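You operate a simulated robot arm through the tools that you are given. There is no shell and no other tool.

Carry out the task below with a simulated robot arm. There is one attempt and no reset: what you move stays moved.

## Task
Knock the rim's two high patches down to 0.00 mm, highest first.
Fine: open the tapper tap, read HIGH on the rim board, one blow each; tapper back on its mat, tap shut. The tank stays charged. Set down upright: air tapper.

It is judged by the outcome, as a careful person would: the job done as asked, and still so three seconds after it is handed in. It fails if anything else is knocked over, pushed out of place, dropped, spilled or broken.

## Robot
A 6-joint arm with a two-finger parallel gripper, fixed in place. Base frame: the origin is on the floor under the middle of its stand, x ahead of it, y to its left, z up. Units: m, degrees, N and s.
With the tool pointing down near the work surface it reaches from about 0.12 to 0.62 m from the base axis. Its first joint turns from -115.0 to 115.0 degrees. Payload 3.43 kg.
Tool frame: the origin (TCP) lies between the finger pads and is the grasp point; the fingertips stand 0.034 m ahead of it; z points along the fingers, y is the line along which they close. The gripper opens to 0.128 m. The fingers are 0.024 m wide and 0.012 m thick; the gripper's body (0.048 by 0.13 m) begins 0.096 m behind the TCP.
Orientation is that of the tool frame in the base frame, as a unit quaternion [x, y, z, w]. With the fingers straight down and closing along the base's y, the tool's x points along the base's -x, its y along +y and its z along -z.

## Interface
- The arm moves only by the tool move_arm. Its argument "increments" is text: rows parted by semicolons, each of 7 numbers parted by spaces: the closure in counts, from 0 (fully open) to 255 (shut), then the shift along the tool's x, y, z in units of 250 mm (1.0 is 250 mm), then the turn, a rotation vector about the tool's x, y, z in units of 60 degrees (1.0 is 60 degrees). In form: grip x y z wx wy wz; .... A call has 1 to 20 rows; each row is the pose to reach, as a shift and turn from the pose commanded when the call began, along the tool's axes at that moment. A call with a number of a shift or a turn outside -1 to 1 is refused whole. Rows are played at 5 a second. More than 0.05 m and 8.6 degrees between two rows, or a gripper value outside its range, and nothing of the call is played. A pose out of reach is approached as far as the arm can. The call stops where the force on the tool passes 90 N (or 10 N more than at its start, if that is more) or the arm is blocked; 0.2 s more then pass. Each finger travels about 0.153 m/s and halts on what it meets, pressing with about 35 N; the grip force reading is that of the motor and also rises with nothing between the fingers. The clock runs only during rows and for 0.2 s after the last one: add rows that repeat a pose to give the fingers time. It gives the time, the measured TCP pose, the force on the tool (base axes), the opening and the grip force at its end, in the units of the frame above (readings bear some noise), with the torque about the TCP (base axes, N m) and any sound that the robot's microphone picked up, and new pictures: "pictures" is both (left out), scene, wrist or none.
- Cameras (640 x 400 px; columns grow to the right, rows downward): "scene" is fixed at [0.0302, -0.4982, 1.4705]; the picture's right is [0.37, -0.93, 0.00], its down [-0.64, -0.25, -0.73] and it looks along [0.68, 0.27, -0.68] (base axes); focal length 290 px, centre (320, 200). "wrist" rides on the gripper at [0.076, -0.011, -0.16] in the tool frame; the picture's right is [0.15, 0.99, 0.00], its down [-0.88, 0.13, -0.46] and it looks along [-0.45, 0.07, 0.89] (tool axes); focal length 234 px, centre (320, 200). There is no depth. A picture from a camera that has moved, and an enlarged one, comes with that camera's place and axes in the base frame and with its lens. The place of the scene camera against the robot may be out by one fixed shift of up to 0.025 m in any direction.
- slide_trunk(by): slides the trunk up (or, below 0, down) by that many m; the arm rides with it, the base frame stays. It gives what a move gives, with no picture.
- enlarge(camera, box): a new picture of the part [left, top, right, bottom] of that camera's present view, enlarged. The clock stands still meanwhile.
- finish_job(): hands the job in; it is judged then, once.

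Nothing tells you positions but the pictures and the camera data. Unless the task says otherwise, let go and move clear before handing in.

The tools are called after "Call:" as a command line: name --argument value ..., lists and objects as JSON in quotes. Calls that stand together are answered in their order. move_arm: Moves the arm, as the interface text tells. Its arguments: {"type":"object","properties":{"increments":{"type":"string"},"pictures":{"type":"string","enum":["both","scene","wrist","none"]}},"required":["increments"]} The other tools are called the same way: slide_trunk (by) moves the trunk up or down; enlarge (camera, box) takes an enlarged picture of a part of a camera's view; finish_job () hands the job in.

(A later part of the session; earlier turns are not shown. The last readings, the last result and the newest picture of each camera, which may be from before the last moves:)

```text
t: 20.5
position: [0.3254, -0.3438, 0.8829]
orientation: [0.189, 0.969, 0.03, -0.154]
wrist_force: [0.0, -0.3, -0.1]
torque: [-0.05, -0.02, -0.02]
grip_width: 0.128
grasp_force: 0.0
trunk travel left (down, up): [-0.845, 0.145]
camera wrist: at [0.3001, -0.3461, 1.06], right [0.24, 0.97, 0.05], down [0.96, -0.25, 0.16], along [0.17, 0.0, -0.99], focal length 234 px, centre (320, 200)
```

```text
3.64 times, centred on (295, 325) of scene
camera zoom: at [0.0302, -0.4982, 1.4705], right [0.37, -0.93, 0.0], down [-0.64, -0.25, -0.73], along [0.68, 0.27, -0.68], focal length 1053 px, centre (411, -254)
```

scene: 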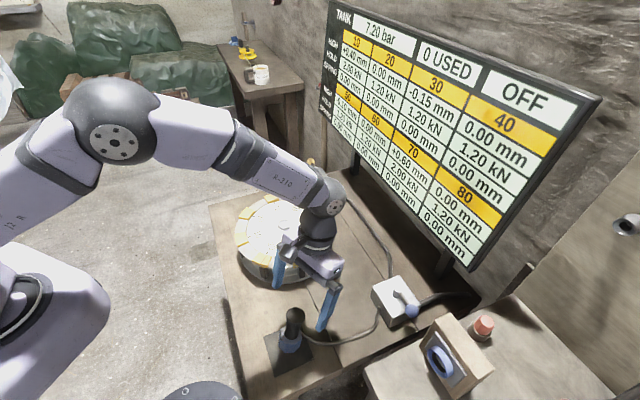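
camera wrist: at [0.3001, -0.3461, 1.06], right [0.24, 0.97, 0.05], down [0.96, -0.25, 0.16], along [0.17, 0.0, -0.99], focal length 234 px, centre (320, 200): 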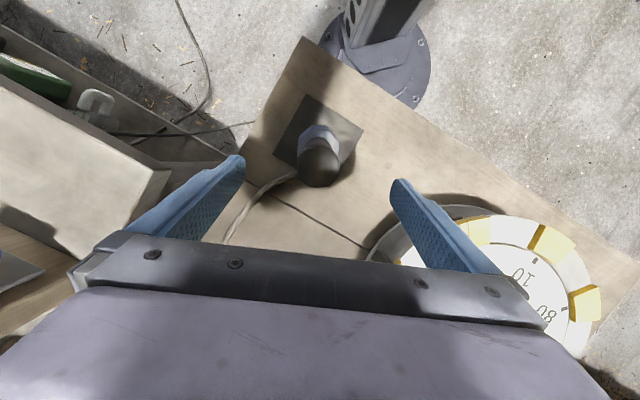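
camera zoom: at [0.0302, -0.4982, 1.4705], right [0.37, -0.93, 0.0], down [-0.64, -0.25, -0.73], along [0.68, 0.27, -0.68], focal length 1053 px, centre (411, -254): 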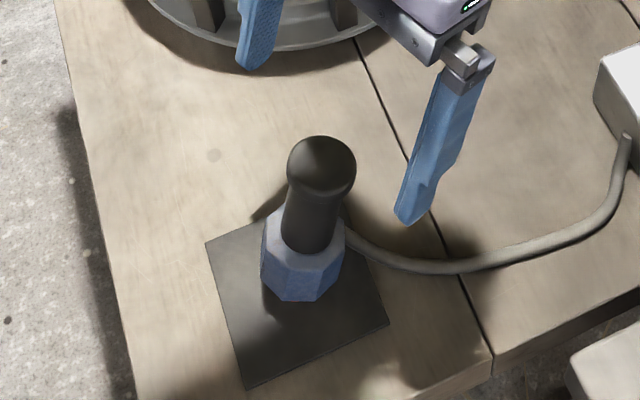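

The cap is centred within about 1 px of where it should be. I'll slide down along the tool axis 0.095 m and close on the cap.

Call:
move_arm --increments "0 0 0 0.1 0 0 0; 0 0 0 0.2 0 0 0; 0 0 0 0.3 0 0 0; 0 0 0 0.38 0 0 0; 0 0 0 0.38 0 0 0" --pictures "wrist"

Call:
enlarge --camera "scene" --box '[240, 270, 350, 380]'

```text
t: 21.7
position: [0.297, -0.3326, 0.7932]
orientation: [0.188, 0.97, 0.03, -0.153]
wrist_force: [-0.7, 0.1, -0.5]
torque: [0.03, 0.02, 0.03]
grip_width: 0.1278
grasp_force: 0.0
trunk travel left (down, up): [-0.845, 0.145]
camera wrist: at [0.2715, -0.3347, 0.9691], right [0.24, 0.97, 0.05], down [0.96, -0.25, 0.16], along [0.17, 0.0, -0.99], focal length 234 px, centre (320, 200)
```

wrist: 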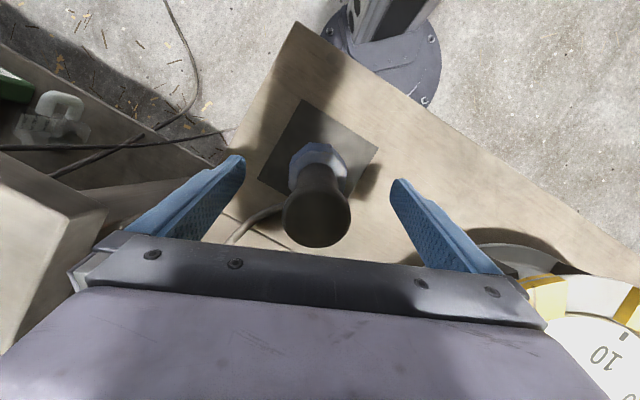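

```text
3.64 times, centred on (295, 325) of scene
camera zoom: at [0.0302, -0.4982, 1.4705], right [0.37, -0.93, 0.0], down [-0.64, -0.25, -0.73], along [0.68, 0.27, -0.68], focal length 1053 px, centre (411, -254)
```

zoom: 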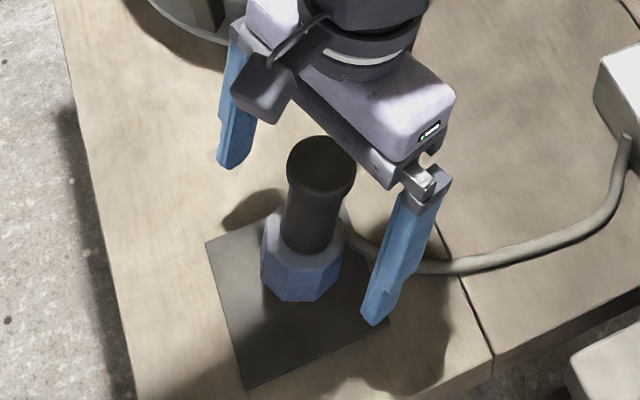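

The cap sits centred between the fingers. Closing the gripper now.

Call:
move_arm --increments "120 0 0 0 0 0 0; 255 0 0 0 0 0 0; 255 0 0 0 0 0 0; 255 0 0 0 0 0 0" --pictures "both"

Call:
enlarge --camera "scene" --box '[240, 270, 350, 380]'

```text
t: 22.7
position: [0.2986, -0.3334, 0.7937]
orientation: [0.189, 0.969, 0.031, -0.154]
wrist_force: [-0.1, -0.4, 1.2]
torque: [-0.06, -0.01, 0.04]
grip_width: 0.052
grasp_force: 34.8
trunk travel left (down, up): [-0.845, 0.145]
camera wrist: at [0.2717, -0.3349, 0.9694], right [0.24, 0.97, 0.05], down [0.96, -0.25, 0.16], along [0.17, 0.0, -0.99], focal length 234 px, centre (320, 200)
```

scene: 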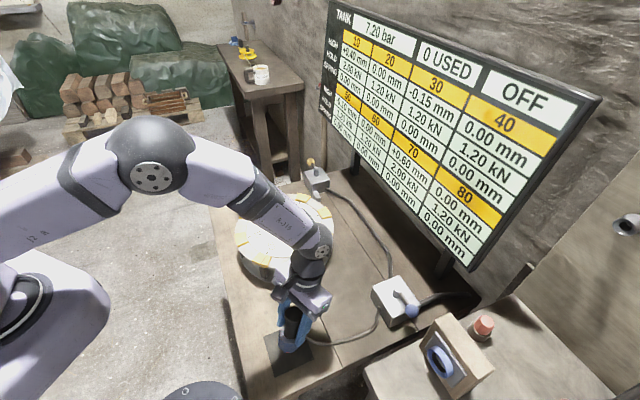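
wrist: 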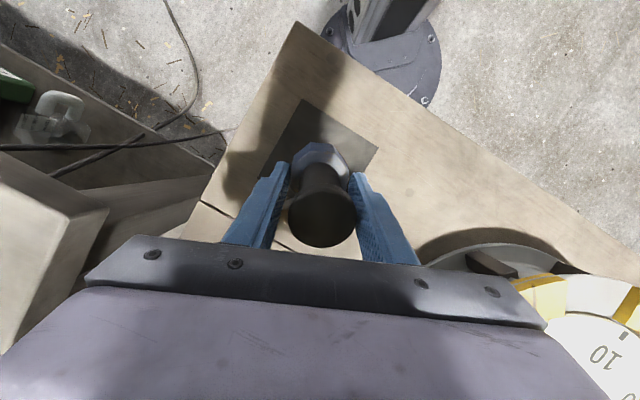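

```text
3.64 times, centred on (295, 325) of scene
camera zoom: at [0.0302, -0.4982, 1.4705], right [0.37, -0.93, 0.0], down [-0.64, -0.25, -0.73], along [0.68, 0.27, -0.68], focal length 1053 px, centre (411, -254)
```

zoom: 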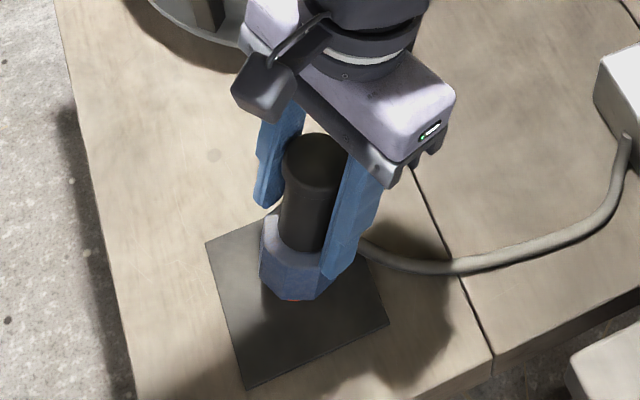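

The gripper closed at 0.052 m, so the tips are holding the top of the blue nut (taller than I thought). The hold is firm at 35 N. I'll lift 3 cm gently and check that it comes up securely.

Call:
move_arm --increments "255 0.012 0 -0.038 0 0 0; 255 0.025 0 -0.076 0 0 0; 255 0.037 0 -0.114 0 0 0; 255 0.037 0 -0.114 0 0 0" --pictures "wrist"

Call:
enlarge --camera "scene" --box '[240, 270, 350, 380]'

```text
t: 23.7
position: [0.2977, -0.3329, 0.8231]
orientation: [0.189, 0.969, 0.031, -0.154]
wrist_force: [-0.4, 0.9, -5.7]
torque: [0.0, -0.04, 0.02]
grip_width: 0.0518
grasp_force: 35.2
trunk travel left (down, up): [-0.845, 0.145]
camera wrist: at [0.2716, -0.3344, 0.9994], right [0.24, 0.97, 0.05], down [0.96, -0.25, 0.16], along [0.17, 0.01, -0.99], focal length 234 px, centre (320, 200)
```

wrist: 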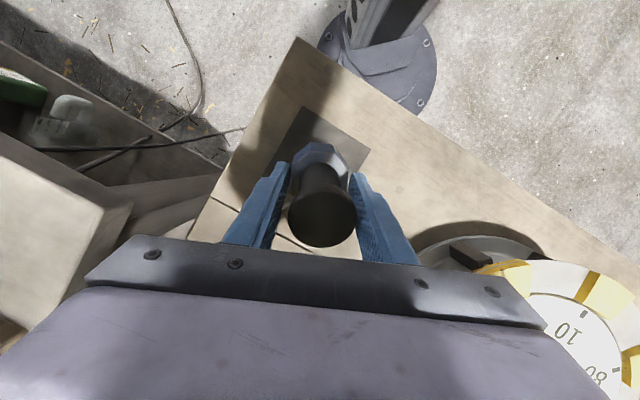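

```text
3.64 times, centred on (295, 325) of scene
camera zoom: at [0.0302, -0.4982, 1.4705], right [0.37, -0.93, 0.0], down [-0.64, -0.25, -0.73], along [0.68, 0.27, -0.68], focal length 1053 px, centre (411, -254)
```

zoom: 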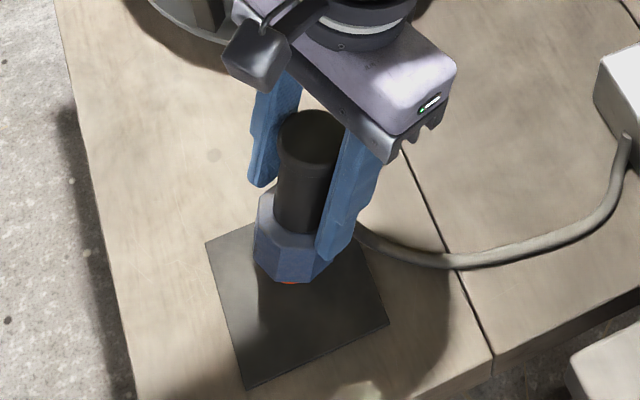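

The tapper came up cleanly (about 5.7 N of weight). Now I rotate back to vertical over the mat centre, staying about 2.5 cm above it.

Call:
move_arm --increments "255 0.03 -0.002 0.01 0 -0.1 0; 255 0.061 -0.003 0.02 0 -0.2 0; 255 0.0913 -0.005 0.0297 0 -0.3 0; 255 0.0913 -0.005 0.0297 0 -0.3 0; 255 0.0913 -0.005 0.0297 0 -0.3 0" --pictures "both"

Call:
enlarge --camera "scene" --box '[240, 270, 350, 380]'

Call:
enlarge --camera "wrist" --box '[250, 80, 390, 260]'

```text
t: 24.9
position: [0.2753, -0.3255, 0.8233]
orientation: [0.19, 0.982, 0.0, 0.001]
wrist_force: [1.4, 0.5, -4.0]
torque: [-0.02, 0.02, 0.0]
grip_width: 0.0516
grasp_force: 34.4
trunk travel left (down, up): [-0.845, 0.145]
camera wrist: at [0.1991, -0.3073, 0.9838], right [0.23, 0.97, 0.0], down [0.87, -0.21, 0.46], along [0.44, -0.11, -0.89], focal length 234 px, centre (320, 200)
```

scene: 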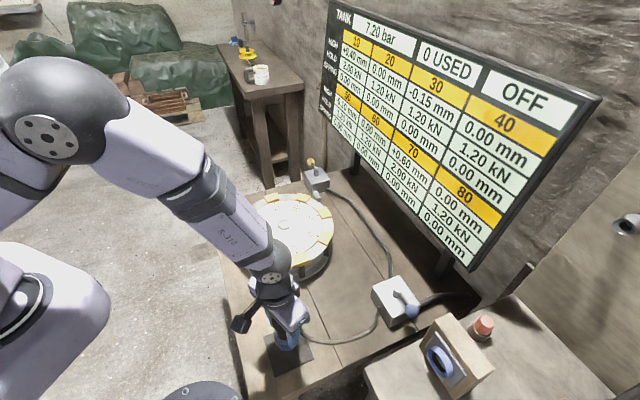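
wrist: 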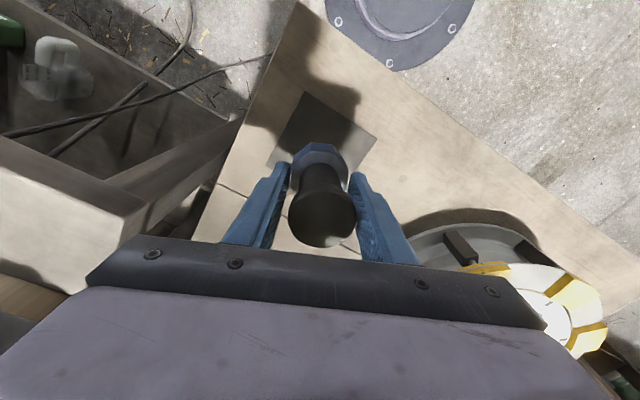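

```text
3.64 times, centred on (295, 325) of scene
camera zoom: at [0.0302, -0.4982, 1.4705], right [0.37, -0.93, 0.0], down [-0.64, -0.25, -0.73], along [0.68, 0.27, -0.68], focal length 1053 px, centre (411, -254)
```

zoom: 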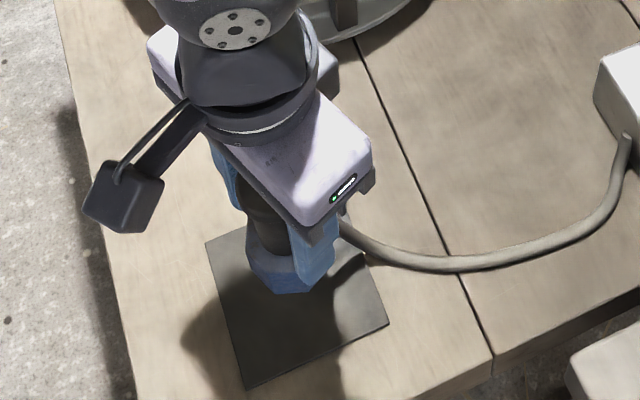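

```text
2.22 times, centred on (320, 170) of wrist
camera zoom: at [0.1991, -0.3073, 0.9838], right [0.23, 0.97, 0.0], down [0.87, -0.21, 0.46], along [0.44, -0.11, -0.89], focal length 520 px, centre (320, 267)
```

zoom: 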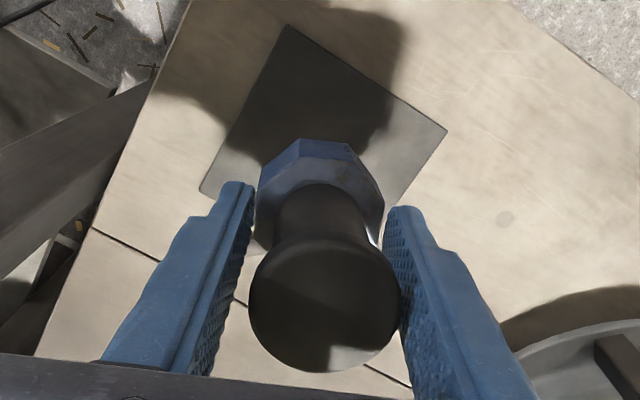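

The tapper now hangs vertically over the mat centre. Lowering slowly until the weight comes off.

Call:
move_arm --increments "255 0 0 0.04 0 0 0; 255 0 0 0.08 0 0 0; 255 0 0 0.09 0 0 0; 255 0 0 0.09 0 0 0" --pictures "none"

Call:
move_arm --increments "255 0 0 0.006 0 0 0; 255 0 0 0.012 0 0 0; 255 0 0 0.012 0 0 0" --pictures "none"

```text
t: 25.9
position: [0.2735, -0.3242, 0.7993]
orientation: [0.191, 0.982, 0.0, 0.001]
wrist_force: [-0.5, 0.7, -4.9]
torque: [0.02, 0.01, 0.0]
grip_width: 0.0513
grasp_force: 35.1
trunk travel left (down, up): [-0.845, 0.145]
```

```text
t: 26.7
position: [0.2742, -0.325, 0.7961]
orientation: [0.191, 0.982, 0.0, 0.0]
wrist_force: [0.7, -0.6, -4.9]
torque: [0.01, 0.06, 0.02]
grip_width: 0.0518
grasp_force: 34.7
trunk travel left (down, up): [-0.845, 0.145]
```

Call:
move_arm --increments "255 0 0 0.006 0 0 0; 255 0 0 0.006 0 0 0" --pictures "none"

Call:
move_arm --increments "255 0 0 0.006 0 0 0; 255 0 0 0.006 0 0 0" --pictures "none"

Call:
enlarge --camera "scene" --box '[240, 290, 350, 390]'

```text
t: 27.3
position: [0.2741, -0.3251, 0.7947]
orientation: [0.19, 0.982, 0.0, -0.001]
wrist_force: [-0.7, 0.1, -4.6]
torque: [0.01, 0.03, 0.0]
grip_width: 0.0514
grasp_force: 35.0
trunk travel left (down, up): [-0.845, 0.145]
```

```text
t: 27.9
position: [0.2741, -0.3247, 0.7943]
orientation: [0.191, 0.982, 0.0, 0.0]
wrist_force: [0.1, 0.2, -5.6]
torque: [0.01, 0.02, -0.01]
grip_width: 0.0512
grasp_force: 35.5
trunk travel left (down, up): [-0.845, 0.145]
```

```text
4.00 times, centred on (295, 340) of scene
camera zoom: at [0.0302, -0.4982, 1.4705], right [0.37, -0.93, 0.0], down [-0.64, -0.25, -0.73], along [0.68, 0.27, -0.68], focal length 1158 px, centre (420, -360)
```

zoom: 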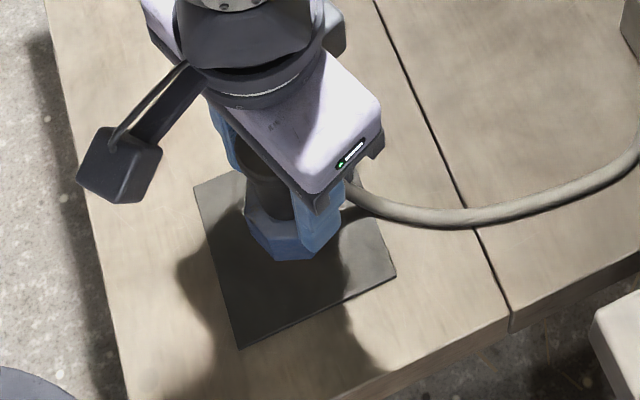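

The nut has returned to nearly its original image position. Continuing in small steps until contact.

Call:
move_arm --increments "255 0 0 0.006 0 0 0; 255 0 0 0.006 0 0 0" --pictures "none"

Call:
move_arm --increments "255 0 0 0.006 0 0 0; 255 0 0 0.006 0 0 0" --pictures "none"

```text
t: 28.5
position: [0.2732, -0.3253, 0.7916]
orientation: [0.191, 0.982, 0.0, 0.0]
wrist_force: [-0.8, -0.5, -4.6]
torque: [0.04, 0.0, -0.01]
grip_width: 0.0516
grasp_force: 35.2
trunk travel left (down, up): [-0.845, 0.145]
```

```text
t: 29.1
position: [0.2745, -0.3256, 0.7921]
orientation: [0.191, 0.982, 0.0, 0.0]
wrist_force: [-0.8, -0.5, 1.9]
torque: [0.09, 0.13, 0.01]
grip_width: 0.0517
grasp_force: 35.1
trunk travel left (down, up): [-0.845, 0.145]
```

Contact made: the mat is now carrying the tapper's weight. Releasing and checking that it stands on its own.

Call:
move_arm --increments "130 0 0 0 0 0 0; 100 0 0 0 0 0 0; 100 0 0 0 0 0 0" --pictures "wrist"

Call:
enlarge --camera "wrist" --box '[250, 80, 390, 260]'

Call:
enlarge --camera "scene" --box '[240, 290, 350, 390]'

```text
t: 29.9
position: [0.2744, -0.3248, 0.7915]
orientation: [0.191, 0.982, 0.0, 0.0]
wrist_force: [-0.3, -0.1, 0.0]
torque: [-0.01, 0.0, 0.02]
grip_width: 0.0779
grasp_force: 0.0
trunk travel left (down, up): [-0.845, 0.145]
camera wrist: at [0.1996, -0.3078, 0.9526], right [0.23, 0.97, 0.0], down [0.87, -0.21, 0.46], along [0.44, -0.11, -0.89], focal length 234 px, centre (320, 200)
```

wrist: 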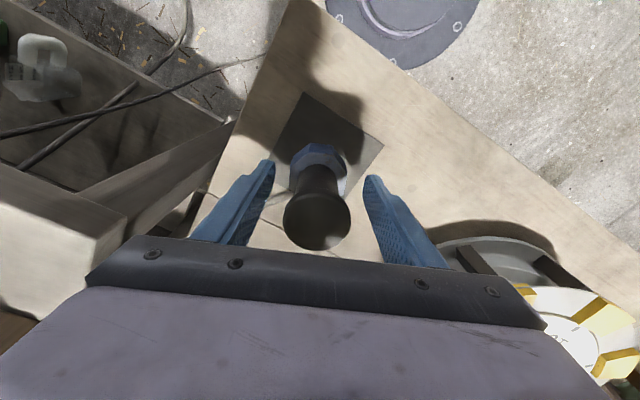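

```text
2.22 times, centred on (320, 170) of wrist
camera zoom: at [0.1996, -0.3078, 0.9526], right [0.23, 0.97, 0.0], down [0.87, -0.21, 0.46], along [0.44, -0.11, -0.89], focal length 520 px, centre (320, 267)
```

zoom: 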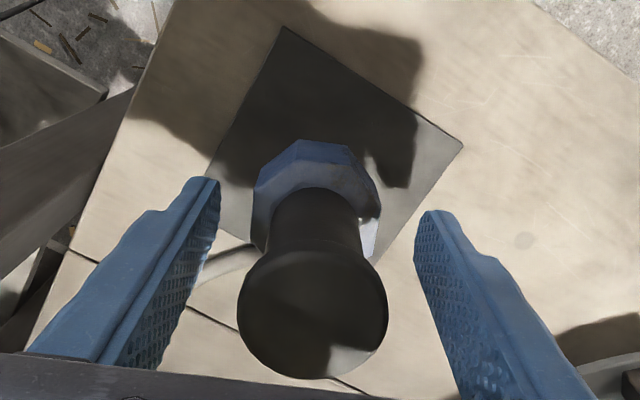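

```text
4.00 times, centred on (295, 340) of scene
camera zoom: at [0.0302, -0.4982, 1.4705], right [0.37, -0.93, 0.0], down [-0.64, -0.25, -0.73], along [0.68, 0.27, -0.68], focal length 1158 px, centre (420, -360)
```

zoom: 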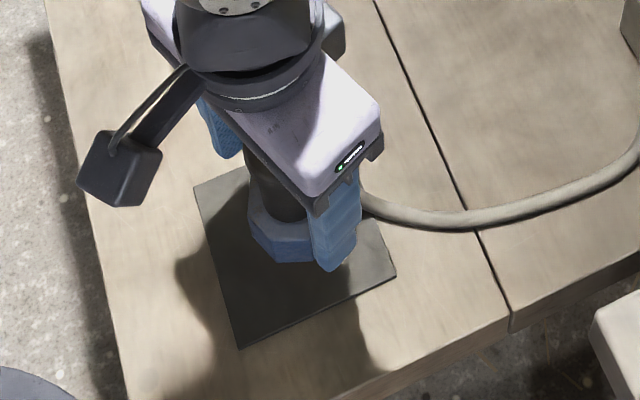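

The tapper stands on its own. I'll wait a moment to confirm it's steady before rising.

Call:
move_arm --increments "60 0 0 0 0 0 0; 0 0 0 0 0 0 0; 0 0 0 0 0 0 0" --pictures "none"

Call:
enlarge --camera "wrist" --box '[250, 80, 390, 260]'

```text
t: 30.7
position: [0.2747, -0.3247, 0.7913]
orientation: [0.191, 0.982, 0.0, 0.0]
wrist_force: [-1.8, 1.3, -0.2]
torque: [0.01, -0.01, -0.02]
grip_width: 0.1281
grasp_force: 0.0
trunk travel left (down, up): [-0.845, 0.145]
```

```text
2.22 times, centred on (320, 170) of wrist
camera zoom: at [0.1996, -0.3078, 0.9526], right [0.23, 0.97, 0.0], down [0.87, -0.21, 0.46], along [0.44, -0.11, -0.89], focal length 520 px, centre (320, 267)
```

zoom: 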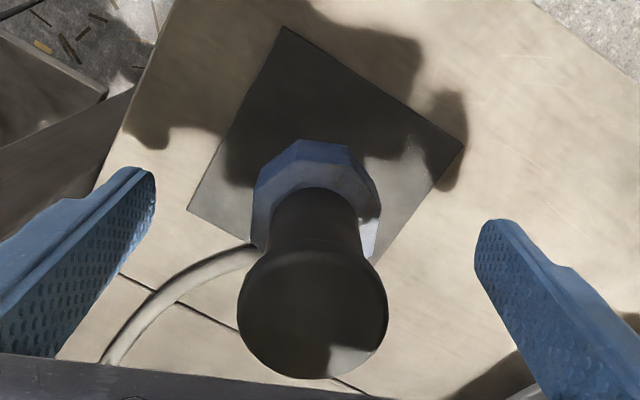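

The tapper is steady and upright. I rise straight up, then move toward the tap box to look at the lever closely.

Call:
move_arm --increments "0 0 0 -0.16 0 0 0; 0 0 0 -0.32 0 0 0; 0 0 0 -0.48 0 0 0; 0 0 0 -0.64 0 0 0; 0 0 0 -0.64 0 0 0" --pictures "none"

Call:
move_arm --increments "0 -0.124 -0.097 -0.04 0 0 0.103; 0 -0.248 -0.193 -0.08 0 0 0.207; 0 -0.372 -0.29 -0.12 0 0 0.31; 0 -0.496 -0.386 -0.16 0 0 0.414; 0 -0.62 -0.483 -0.2 0 0 0.517; 0 -0.62 -0.483 -0.2 0 0 0.517" --pictures "both"

Call:
enlarge --camera "scene" --box '[240, 290, 350, 390]'

Call:
enlarge --camera "wrist" --box '[220, 60, 440, 240]'

```text
t: 31.9
position: [0.2733, -0.3261, 0.9534]
orientation: [0.19, 0.982, 0.001, -0.001]
wrist_force: [-0.5, 0.0, 0.0]
torque: [0.0, 0.0, 0.03]
grip_width: 0.128
grasp_force: 0.0
trunk travel left (down, up): [-0.845, 0.145]
```

```text
t: 33.3
position: [0.3757, -0.4915, 1.0021]
orientation: [0.447, 0.894, 0.0, -0.001]
wrist_force: [-0.6, -0.3, -0.2]
torque: [-0.05, -0.03, 0.01]
grip_width: 0.1281
grasp_force: 0.0
trunk travel left (down, up): [-0.845, 0.145]
camera wrist: at [0.32, -0.439, 1.1622], right [0.7, 0.71, 0.0], down [0.63, -0.63, 0.45], along [0.32, -0.32, -0.89], focal length 234 px, centre (320, 200)
```

scene: 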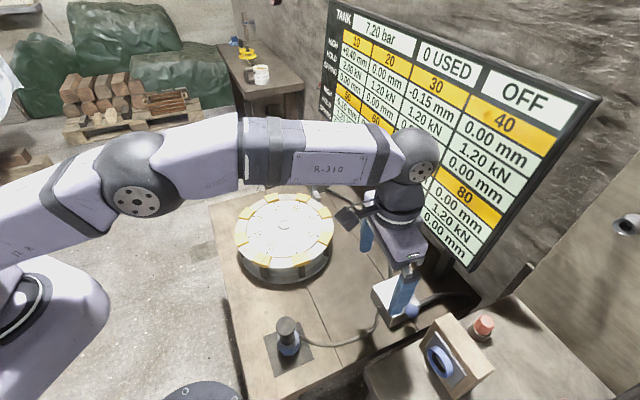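
wrist: 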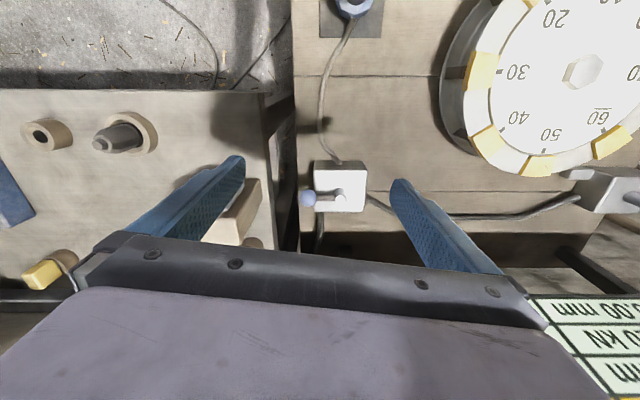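

```text
4.00 times, centred on (295, 340) of scene
camera zoom: at [0.0302, -0.4982, 1.4705], right [0.37, -0.93, 0.0], down [-0.64, -0.25, -0.73], along [0.68, 0.27, -0.68], focal length 1158 px, centre (420, -360)
```

zoom: 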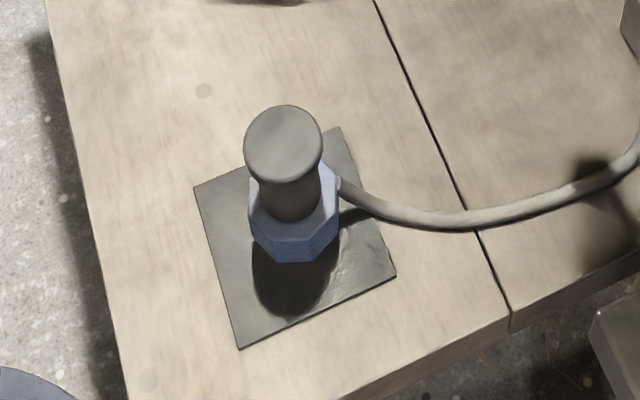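

```text
2.22 times, centred on (330, 150) of wrist
camera zoom: at [0.32, -0.439, 1.1622], right [0.7, 0.71, 0.0], down [0.63, -0.63, 0.45], along [0.32, -0.32, -0.89], focal length 520 px, centre (298, 311)
```

zoom: 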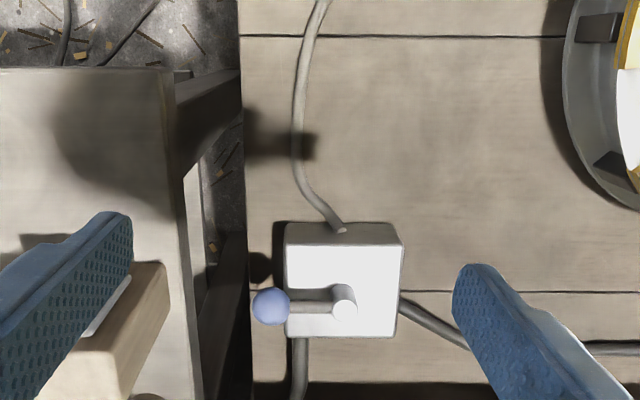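

The tapper is upright again, and the lever geometry is clear: pivot near (0.479, -0.541), ball near (0.44, -0.587, 0.78), pointing across the hose line. I'll close the fingers into a single pusher, turn the hand 90° (narrow side to the neighbouring block) and prepare to reach over with an outward tilt.

Call:
move_arm --increments "120 0 0 -0.04 0 0 0.13; 255 0 0 -0.08 0 0 0.26; 255 0 0 -0.12 0 0 0.39; 255 0 0 -0.16 0 0 0.52; 255 0 0 -0.2 0 0 0.65; 255 0 0 -0.2 0 0 0.75; 255 0 0 -0.2 0 0 0.75" --pictures "none"

Call:
move_arm --increments "255 0 0 0 0 0 0.13; 255 0 0 0 0 0 0.26; 255 0 0 0 0 0 0.39; 255 0 0 0 0 0 0.52; 255 0 0 0 0 0 0.65; 255 0 0 0 0 0 0.75; 255 0 0 0 0 0 0.75" --pictures "both"

```text
t: 34.9
position: [0.3722, -0.495, 1.0508]
orientation: [0.756, 0.655, 0.0, 0.0]
wrist_force: [0.2, -0.5, -0.1]
torque: [0.0, 0.03, -0.04]
grip_width: 0.0
grasp_force: 32.7
trunk travel left (down, up): [-0.845, 0.145]
```

```text
t: 36.5
position: [0.3722, -0.4961, 1.0516]
orientation: [0.949, 0.316, 0.0, 0.0]
wrist_force: [-0.7, 0.1, 0.6]
torque: [0.04, -0.04, -0.03]
grip_width: 0.0001
grasp_force: 33.4
trunk travel left (down, up): [-0.845, 0.145]
camera wrist: at [0.4262, -0.4416, 1.2122], right [0.71, -0.7, 0.0], down [-0.63, -0.63, 0.46], along [-0.32, -0.32, -0.89], focal length 234 px, centre (320, 200)
```

scene: 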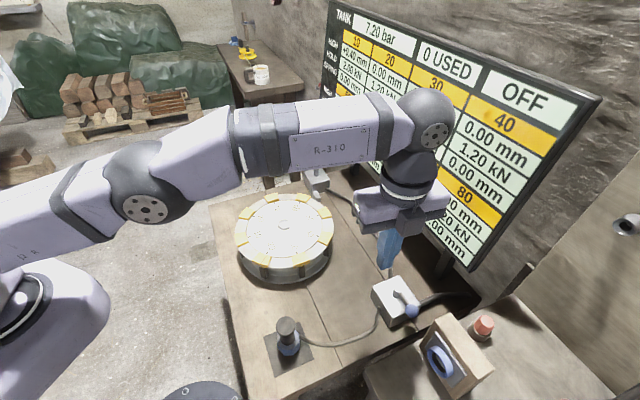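
wrist: 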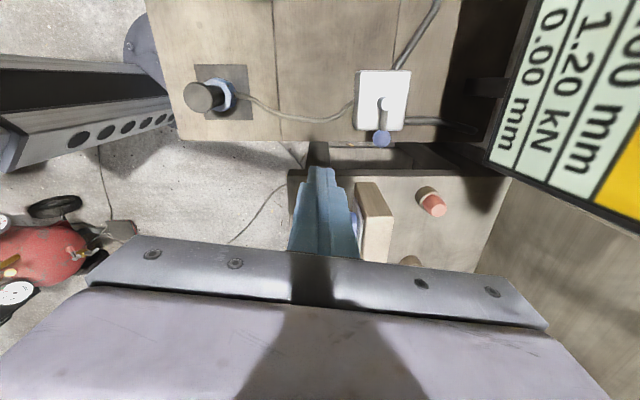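

Call:
enlarge --camera "wrist" --box '[300, 40, 480, 270]'

Call:
enlarge --camera "scene" --box '[340, 180, 540, 400]'

```text
1.74 times, centred on (390, 155) of wrist
camera zoom: at [0.4262, -0.4416, 1.2122], right [0.71, -0.7, 0.0], down [-0.63, -0.63, 0.46], along [-0.32, -0.32, -0.89], focal length 407 px, centre (198, 278)
```

zoom: 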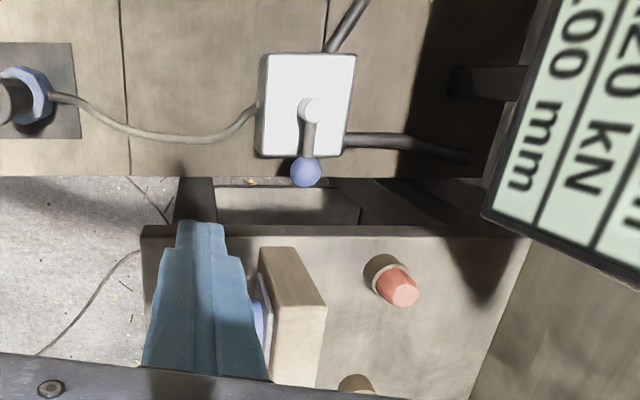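

```text
1.82 times, centred on (440, 290) of scene
camera zoom: at [0.0302, -0.4982, 1.4705], right [0.37, -0.93, 0.0], down [-0.64, -0.25, -0.73], along [0.68, 0.27, -0.68], focal length 526 px, centre (102, 36)
```

zoom: 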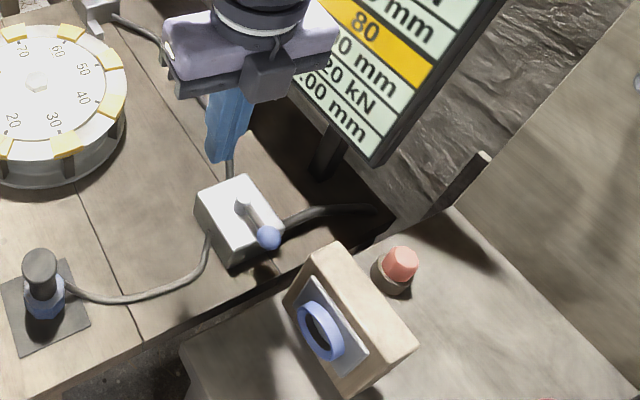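

I can see the ball, box (top z≈0.769) and pivot well now. I'll lower the trunk a bit for reach, then tilt the closed fingers 30° outward while still clear of everything.

Call:
slide_trunk --by -0.145

Call:
move_arm --increments "255 0 0 0 -0.125 0 0; 255 0 0 0 -0.25 0 0; 255 0 0 0 -0.375 0 0; 255 0 0 0 -0.5 0 0; 255 0 0 0 -0.5 0 0" --pictures "both"

Call:
enlarge --camera "wrist" --box '[260, 40, 480, 270]'

```text
t: 38.2
position: [0.372, -0.4944, 0.9065]
orientation: [0.949, 0.317, 0.0, 0.001]
wrist_force: [0.7, 0.0, 0.8]
torque: [0.03, -0.03, -0.01]
grip_width: 0.0
grasp_force: 33.3
trunk travel left (down, up): [-0.7, 0.29]
```

```text
t: 39.4
position: [0.3728, -0.496, 0.9066]
orientation: [0.916, 0.306, 0.083, 0.245]
wrist_force: [-0.3, -0.7, 0.7]
torque: [0.01, 0.04, -0.03]
grip_width: 0.0001
grasp_force: 33.2
trunk travel left (down, up): [-0.7, 0.29]
camera wrist: at [0.379, -0.3793, 1.0402], right [0.63, -0.6, 0.5], down [-0.77, -0.44, 0.46], along [-0.06, -0.67, -0.74], focal length 234 px, centre (320, 200)
```

scene: 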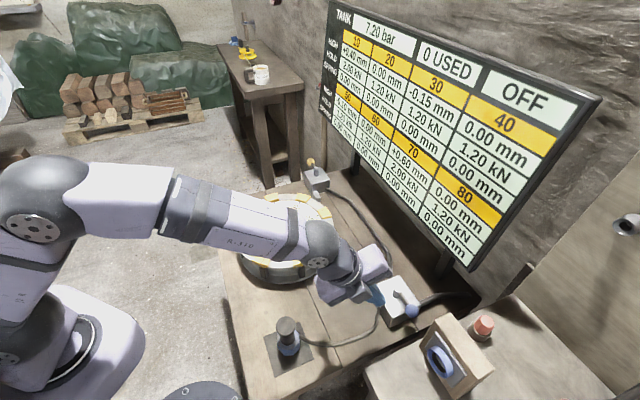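
wrist: 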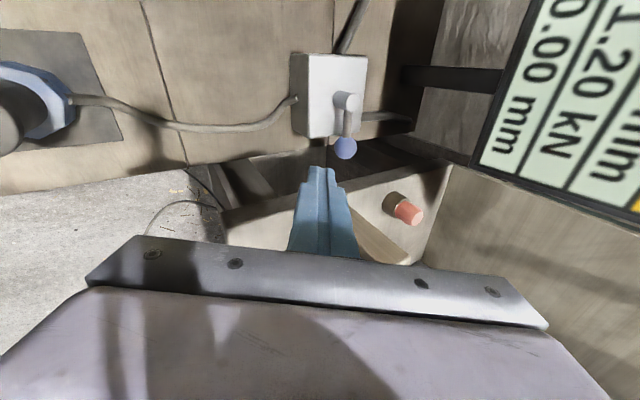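

```text
1.74 times, centred on (370, 155) of wrist
camera zoom: at [0.379, -0.3793, 1.0402], right [0.63, -0.6, 0.5], down [-0.77, -0.44, 0.46], along [-0.06, -0.67, -0.74], focal length 407 px, centre (233, 278)
```

zoom: 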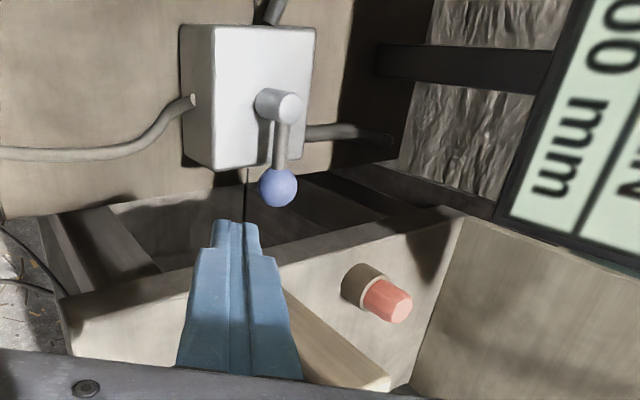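

The ball is at about (0.440, -0.588, 0.781) and the post at (0.480, -0.539). I'll move the pusher above the outer side of the ball, still clear, and check before lowering.

Call:
move_arm --increments "255 0.005 0.108 0.093 0 0 0; 255 0.009 0.216 0.186 0 0 0; 255 0.014 0.323 0.278 0 0 0; 255 0.018 0.431 0.371 0 0 0; 255 0.018 0.431 0.371 0 0 0" --pictures "both"

Call:
enlarge --camera "wrist" --box '[230, 60, 410, 260]'

Call:
enlarge --camera "scene" --box '[350, 230, 490, 370]'

```text
t: 40.6
position: [0.4578, -0.6028, 0.8796]
orientation: [0.916, 0.306, 0.082, 0.245]
wrist_force: [0.1, 0.2, 0.0]
torque: [0.04, 0.0, 0.04]
grip_width: 0.0002
grasp_force: 33.3
trunk travel left (down, up): [-0.7, 0.29]
camera wrist: at [0.4653, -0.4861, 1.0134], right [0.63, -0.6, 0.49], down [-0.77, -0.44, 0.46], along [-0.06, -0.67, -0.74], focal length 234 px, centre (320, 200)
```

scene: 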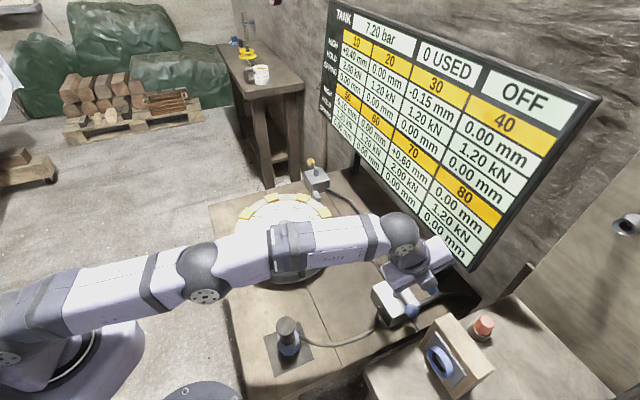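
wrist: 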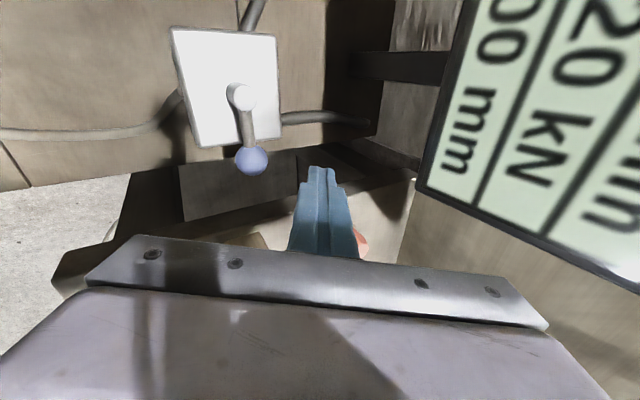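

```text
2.00 times, centred on (320, 160) of wrist
camera zoom: at [0.4653, -0.4861, 1.0134], right [0.63, -0.6, 0.49], down [-0.77, -0.44, 0.46], along [-0.06, -0.67, -0.74], focal length 468 px, centre (320, 280)
```

zoom: 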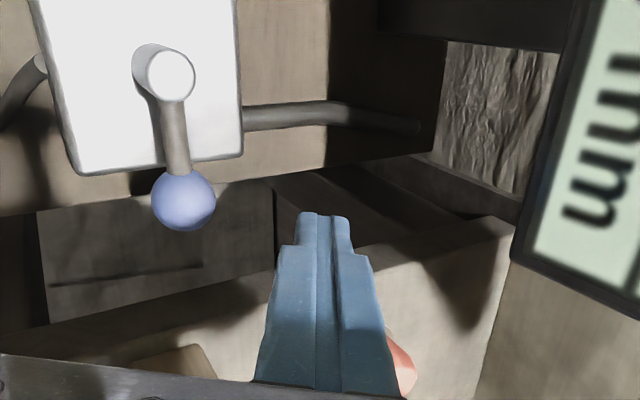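

```text
2.86 times, centred on (420, 300) of scene
camera zoom: at [0.0302, -0.4982, 1.4705], right [0.37, -0.93, 0.0], down [-0.64, -0.25, -0.73], along [0.68, 0.27, -0.68], focal length 827 px, centre (34, -86)
```

zoom: 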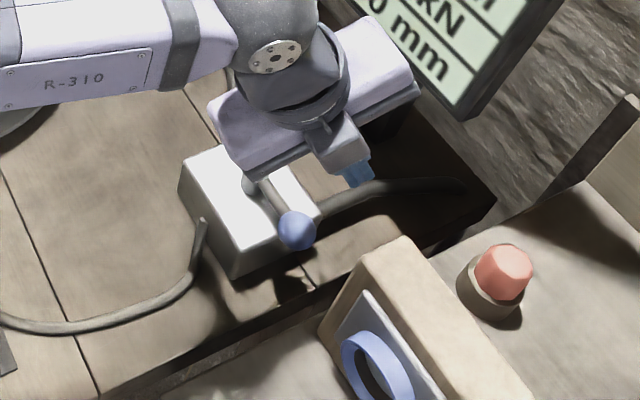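

The pusher is beyond the ball on its outer side with clear space below. Lowering to ball height.

Call:
move_arm --increments "255 0 -0.043 0.074 0 0 0; 255 0 -0.086 0.148 0 0 0; 255 0 -0.128 0.2216 0 0 0; 255 0 -0.128 0.2216 0 0 0" --pictures "wrist"

Call:
enlarge --camera "wrist" --box '[230, 60, 410, 260]'

Call:
enlarge --camera "scene" --box '[350, 230, 490, 370]'

```text
t: 41.6
position: [0.4592, -0.603, 0.8155]
orientation: [0.916, 0.307, 0.082, 0.245]
wrist_force: [0.2, 0.3, 0.5]
torque: [0.03, 0.0, 0.0]
grip_width: 0.0
grasp_force: 32.8
trunk travel left (down, up): [-0.7, 0.29]
camera wrist: at [0.4663, -0.4866, 0.9493], right [0.63, -0.6, 0.49], down [-0.77, -0.44, 0.46], along [-0.06, -0.67, -0.74], focal length 234 px, centre (320, 200)
```

wrist: 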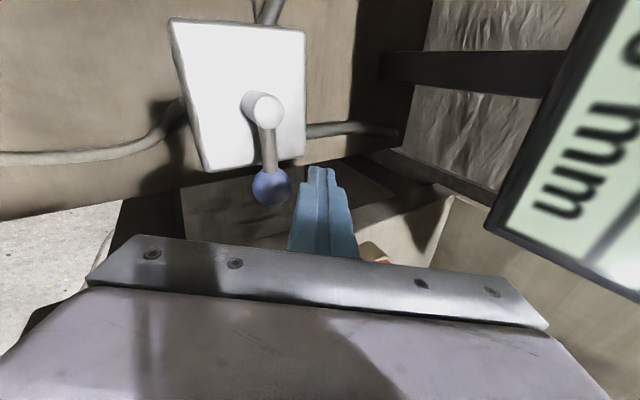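

```text
2.00 times, centred on (320, 160) of wrist
camera zoom: at [0.4663, -0.4866, 0.9493], right [0.63, -0.6, 0.49], down [-0.77, -0.44, 0.46], along [-0.06, -0.67, -0.74], focal length 468 px, centre (320, 280)
```

zoom: 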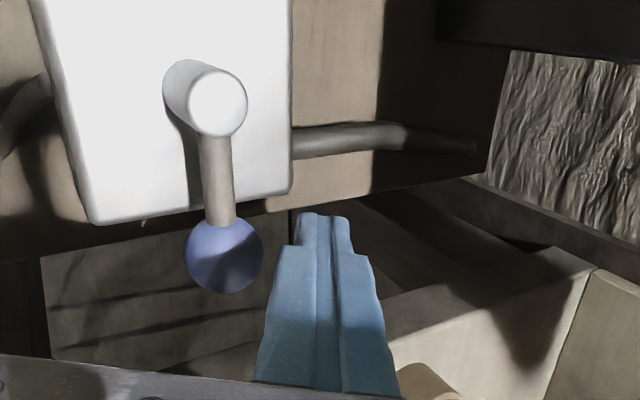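

```text
2.86 times, centred on (420, 300) of scene
camera zoom: at [0.0302, -0.4982, 1.4705], right [0.37, -0.93, 0.0], down [-0.64, -0.25, -0.73], along [0.68, 0.27, -0.68], focal length 827 px, centre (34, -86)
```

zoom: 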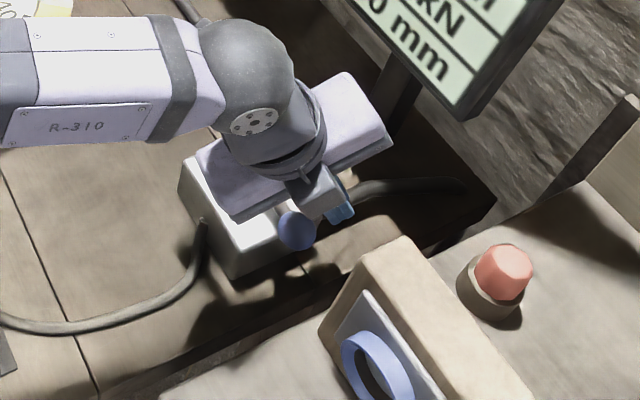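

The gap to the ball is about 1 cm. I'll raise slightly so only the slim tip touches, and then pull the ball inward (toward the hose line) by a small amount, watching force and board.

Call:
move_arm --increments "255 0 0.015 -0.026 0 0 0; 255 0.002 -0.049 -0.063 0 0 0; 255 -0.01 -0.065 -0.072 0 0 0; 255 -0.01 -0.065 -0.072 0 0 0" --pictures "wrist"

Call:
enlarge --camera "wrist" --box '[230, 60, 410, 260]'

```text
t: 42.6
position: [0.4431, -0.5858, 0.8234]
orientation: [0.916, 0.307, 0.082, 0.245]
wrist_force: [-0.5, -0.6, 1.8]
torque: [-0.03, -0.03, -0.02]
grip_width: 0.0001
grasp_force: 32.8
trunk travel left (down, up): [-0.7, 0.29]
camera wrist: at [0.451, -0.4701, 0.9572], right [0.63, -0.6, 0.49], down [-0.77, -0.44, 0.46], along [-0.06, -0.67, -0.74], focal length 234 px, centre (320, 200)
```

wrist: 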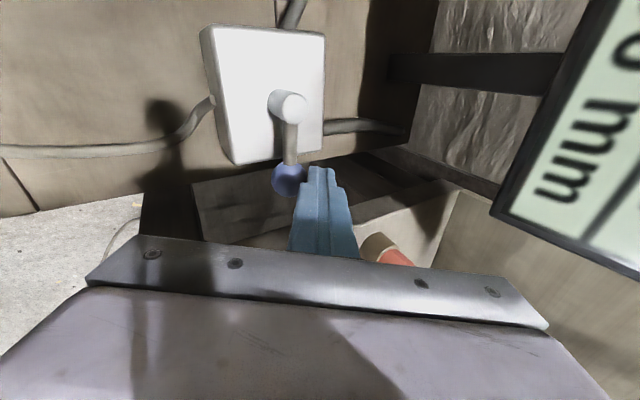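

```text
2.00 times, centred on (320, 160) of wrist
camera zoom: at [0.451, -0.4701, 0.9572], right [0.63, -0.6, 0.49], down [-0.77, -0.44, 0.46], along [-0.06, -0.67, -0.74], focal length 468 px, centre (320, 280)
```

zoom: 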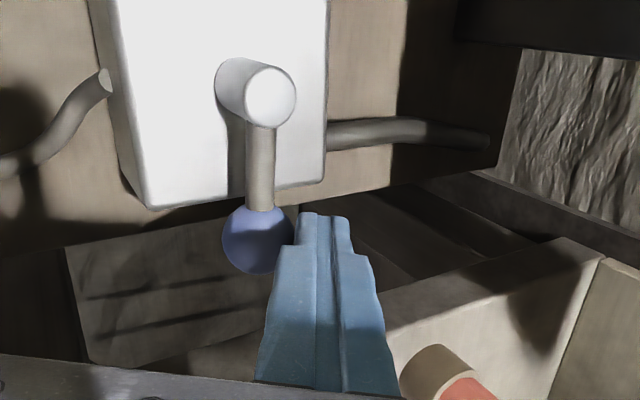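

The tip is now touching the ball. Continuing the pull a little further along the arc.

Call:
move_arm --increments "255 -0.01 -0.017 -0.01 0 0 0; 255 -0.02 -0.034 -0.02 0 0 0; 255 -0.03 -0.051 -0.029 0 0 0; 255 -0.03 -0.051 -0.029 0 0 0" --pictures "both"

Call:
enlarge --camera "wrist" --box '[230, 60, 410, 260]'

```text
t: 43.6
position: [0.4294, -0.5789, 0.8228]
orientation: [0.916, 0.307, 0.082, 0.244]
wrist_force: [0.2, 0.4, 0.2]
torque: [0.01, 0.0, 0.02]
grip_width: 0.0
grasp_force: 32.8
trunk travel left (down, up): [-0.7, 0.29]
camera wrist: at [0.4363, -0.4632, 0.9567], right [0.63, -0.6, 0.49], down [-0.77, -0.44, 0.46], along [-0.06, -0.67, -0.74], focal length 234 px, centre (320, 200)
```

scene: 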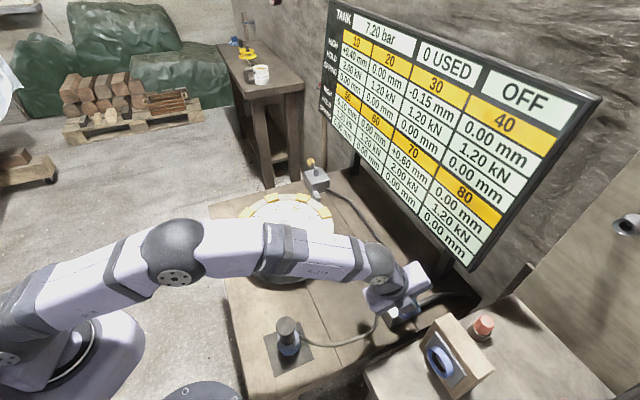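
wrist: 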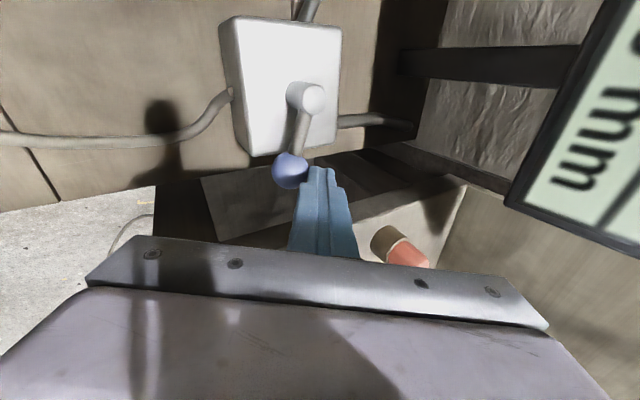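

```text
2.00 times, centred on (320, 160) of wrist
camera zoom: at [0.4363, -0.4632, 0.9567], right [0.63, -0.6, 0.49], down [-0.77, -0.44, 0.46], along [-0.06, -0.67, -0.74], focal length 468 px, centre (320, 280)
```

zoom: 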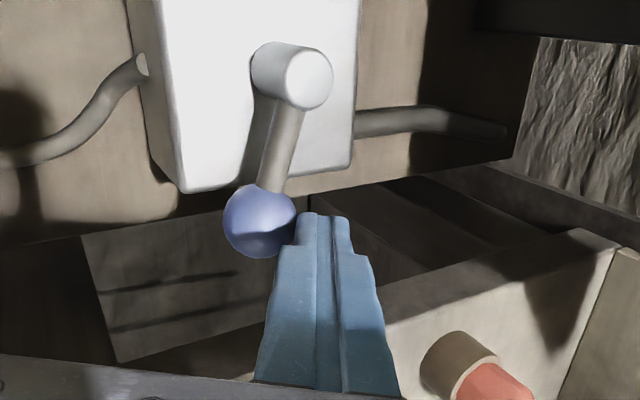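

The lever turns freely this way. Continuing along the arc to about half travel.

Call:
move_arm --increments "255 -0.008 -0.028 -0.016 0 0 0; 255 -0.016 -0.055 -0.032 0 0 0; 255 -0.015 -0.087 -0.05 0 0 0; 255 -0.012 -0.118 -0.068 0 0 0; 255 -0.012 -0.118 -0.068 0 0 0" --pictures "both"

Call:
enlarge --camera "wrist" --box '[230, 60, 410, 260]'

```text
t: 44.8
position: [0.407, -0.5547, 0.8238]
orientation: [0.916, 0.306, 0.082, 0.245]
wrist_force: [-0.2, -0.4, -0.7]
torque: [-0.04, 0.02, 0.01]
grip_width: 0.0
grasp_force: 33.0
trunk travel left (down, up): [-0.7, 0.29]
camera wrist: at [0.4132, -0.4378, 0.9567], right [0.63, -0.6, 0.49], down [-0.77, -0.44, 0.46], along [-0.06, -0.67, -0.74], focal length 234 px, centre (320, 200)
```

scene: 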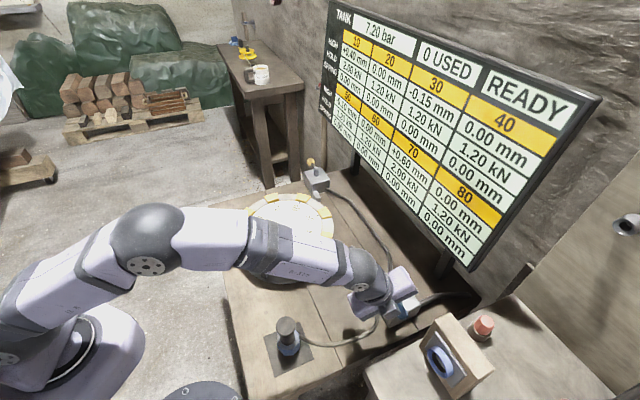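
wrist: 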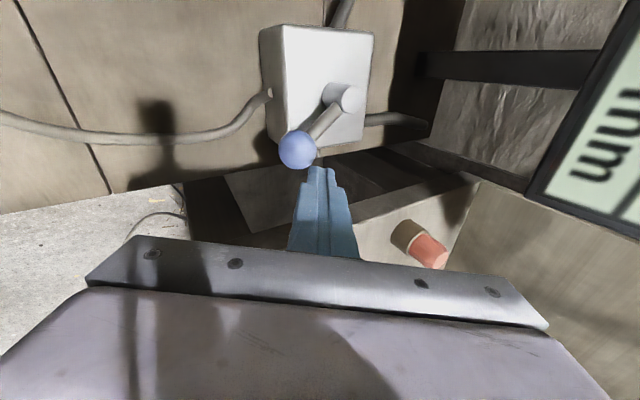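

```text
2.00 times, centred on (320, 160) of wrist
camera zoom: at [0.4132, -0.4378, 0.9567], right [0.63, -0.6, 0.49], down [-0.77, -0.44, 0.46], along [-0.06, -0.67, -0.74], focal length 468 px, centre (320, 280)
```

zoom: 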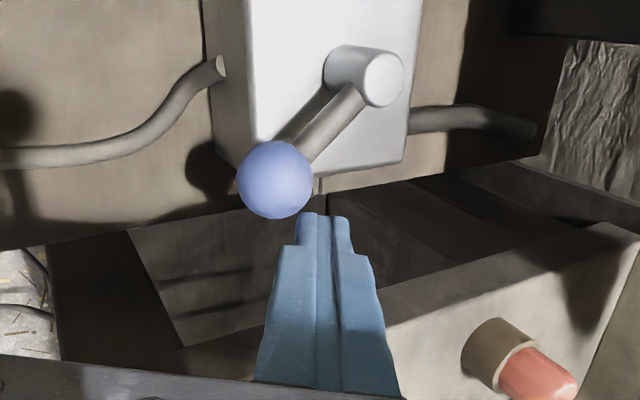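

The board now reads READY, so the tap opened in this direction. I'll push the lever on to its fully open position, gently.

Call:
move_arm --increments "255 0.013 -0.031 -0.018 0 0 0; 255 0.026 -0.062 -0.036 0 0 0; 255 0.05 -0.09 -0.052 0 0 0; 255 0.073 -0.117 -0.067 0 0 0; 255 0.073 -0.117 -0.067 0 0 0" --pictures "wrist"

Call:
enlarge --camera "wrist" --box '[230, 60, 410, 260]'

```text
t: 46.0
position: [0.3998, -0.516, 0.8242]
orientation: [0.916, 0.306, 0.082, 0.245]
wrist_force: [-0.6, -0.7, 0.7]
torque: [0.01, -0.01, 0.01]
grip_width: 0.0
grasp_force: 33.1
trunk travel left (down, up): [-0.7, 0.29]
camera wrist: at [0.4062, -0.3998, 0.9576], right [0.63, -0.6, 0.49], down [-0.77, -0.44, 0.46], along [-0.06, -0.67, -0.74], focal length 234 px, centre (320, 200)
```

wrist: 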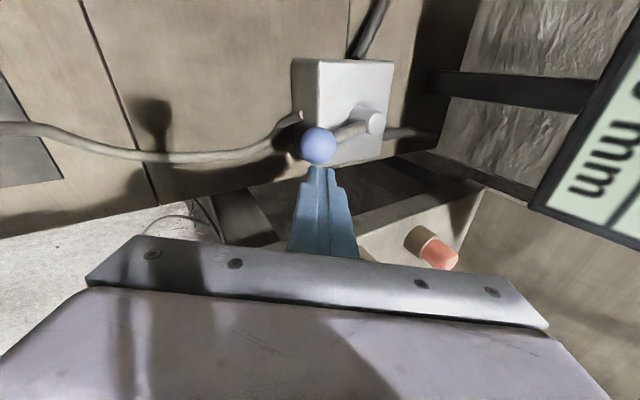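

```text
2.00 times, centred on (320, 160) of wrist
camera zoom: at [0.4062, -0.3998, 0.9576], right [0.63, -0.6, 0.49], down [-0.77, -0.44, 0.46], along [-0.06, -0.67, -0.74], focal length 468 px, centre (320, 280)
```

zoom: 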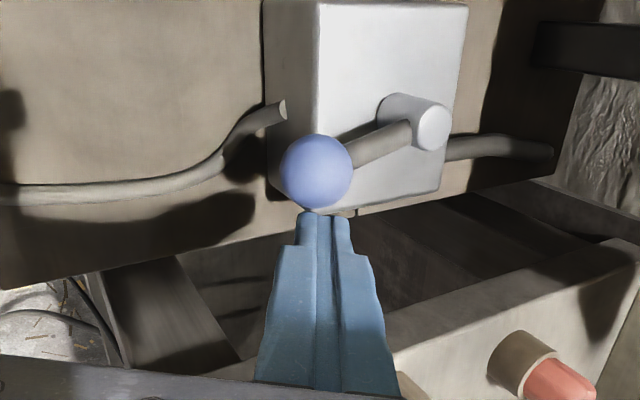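

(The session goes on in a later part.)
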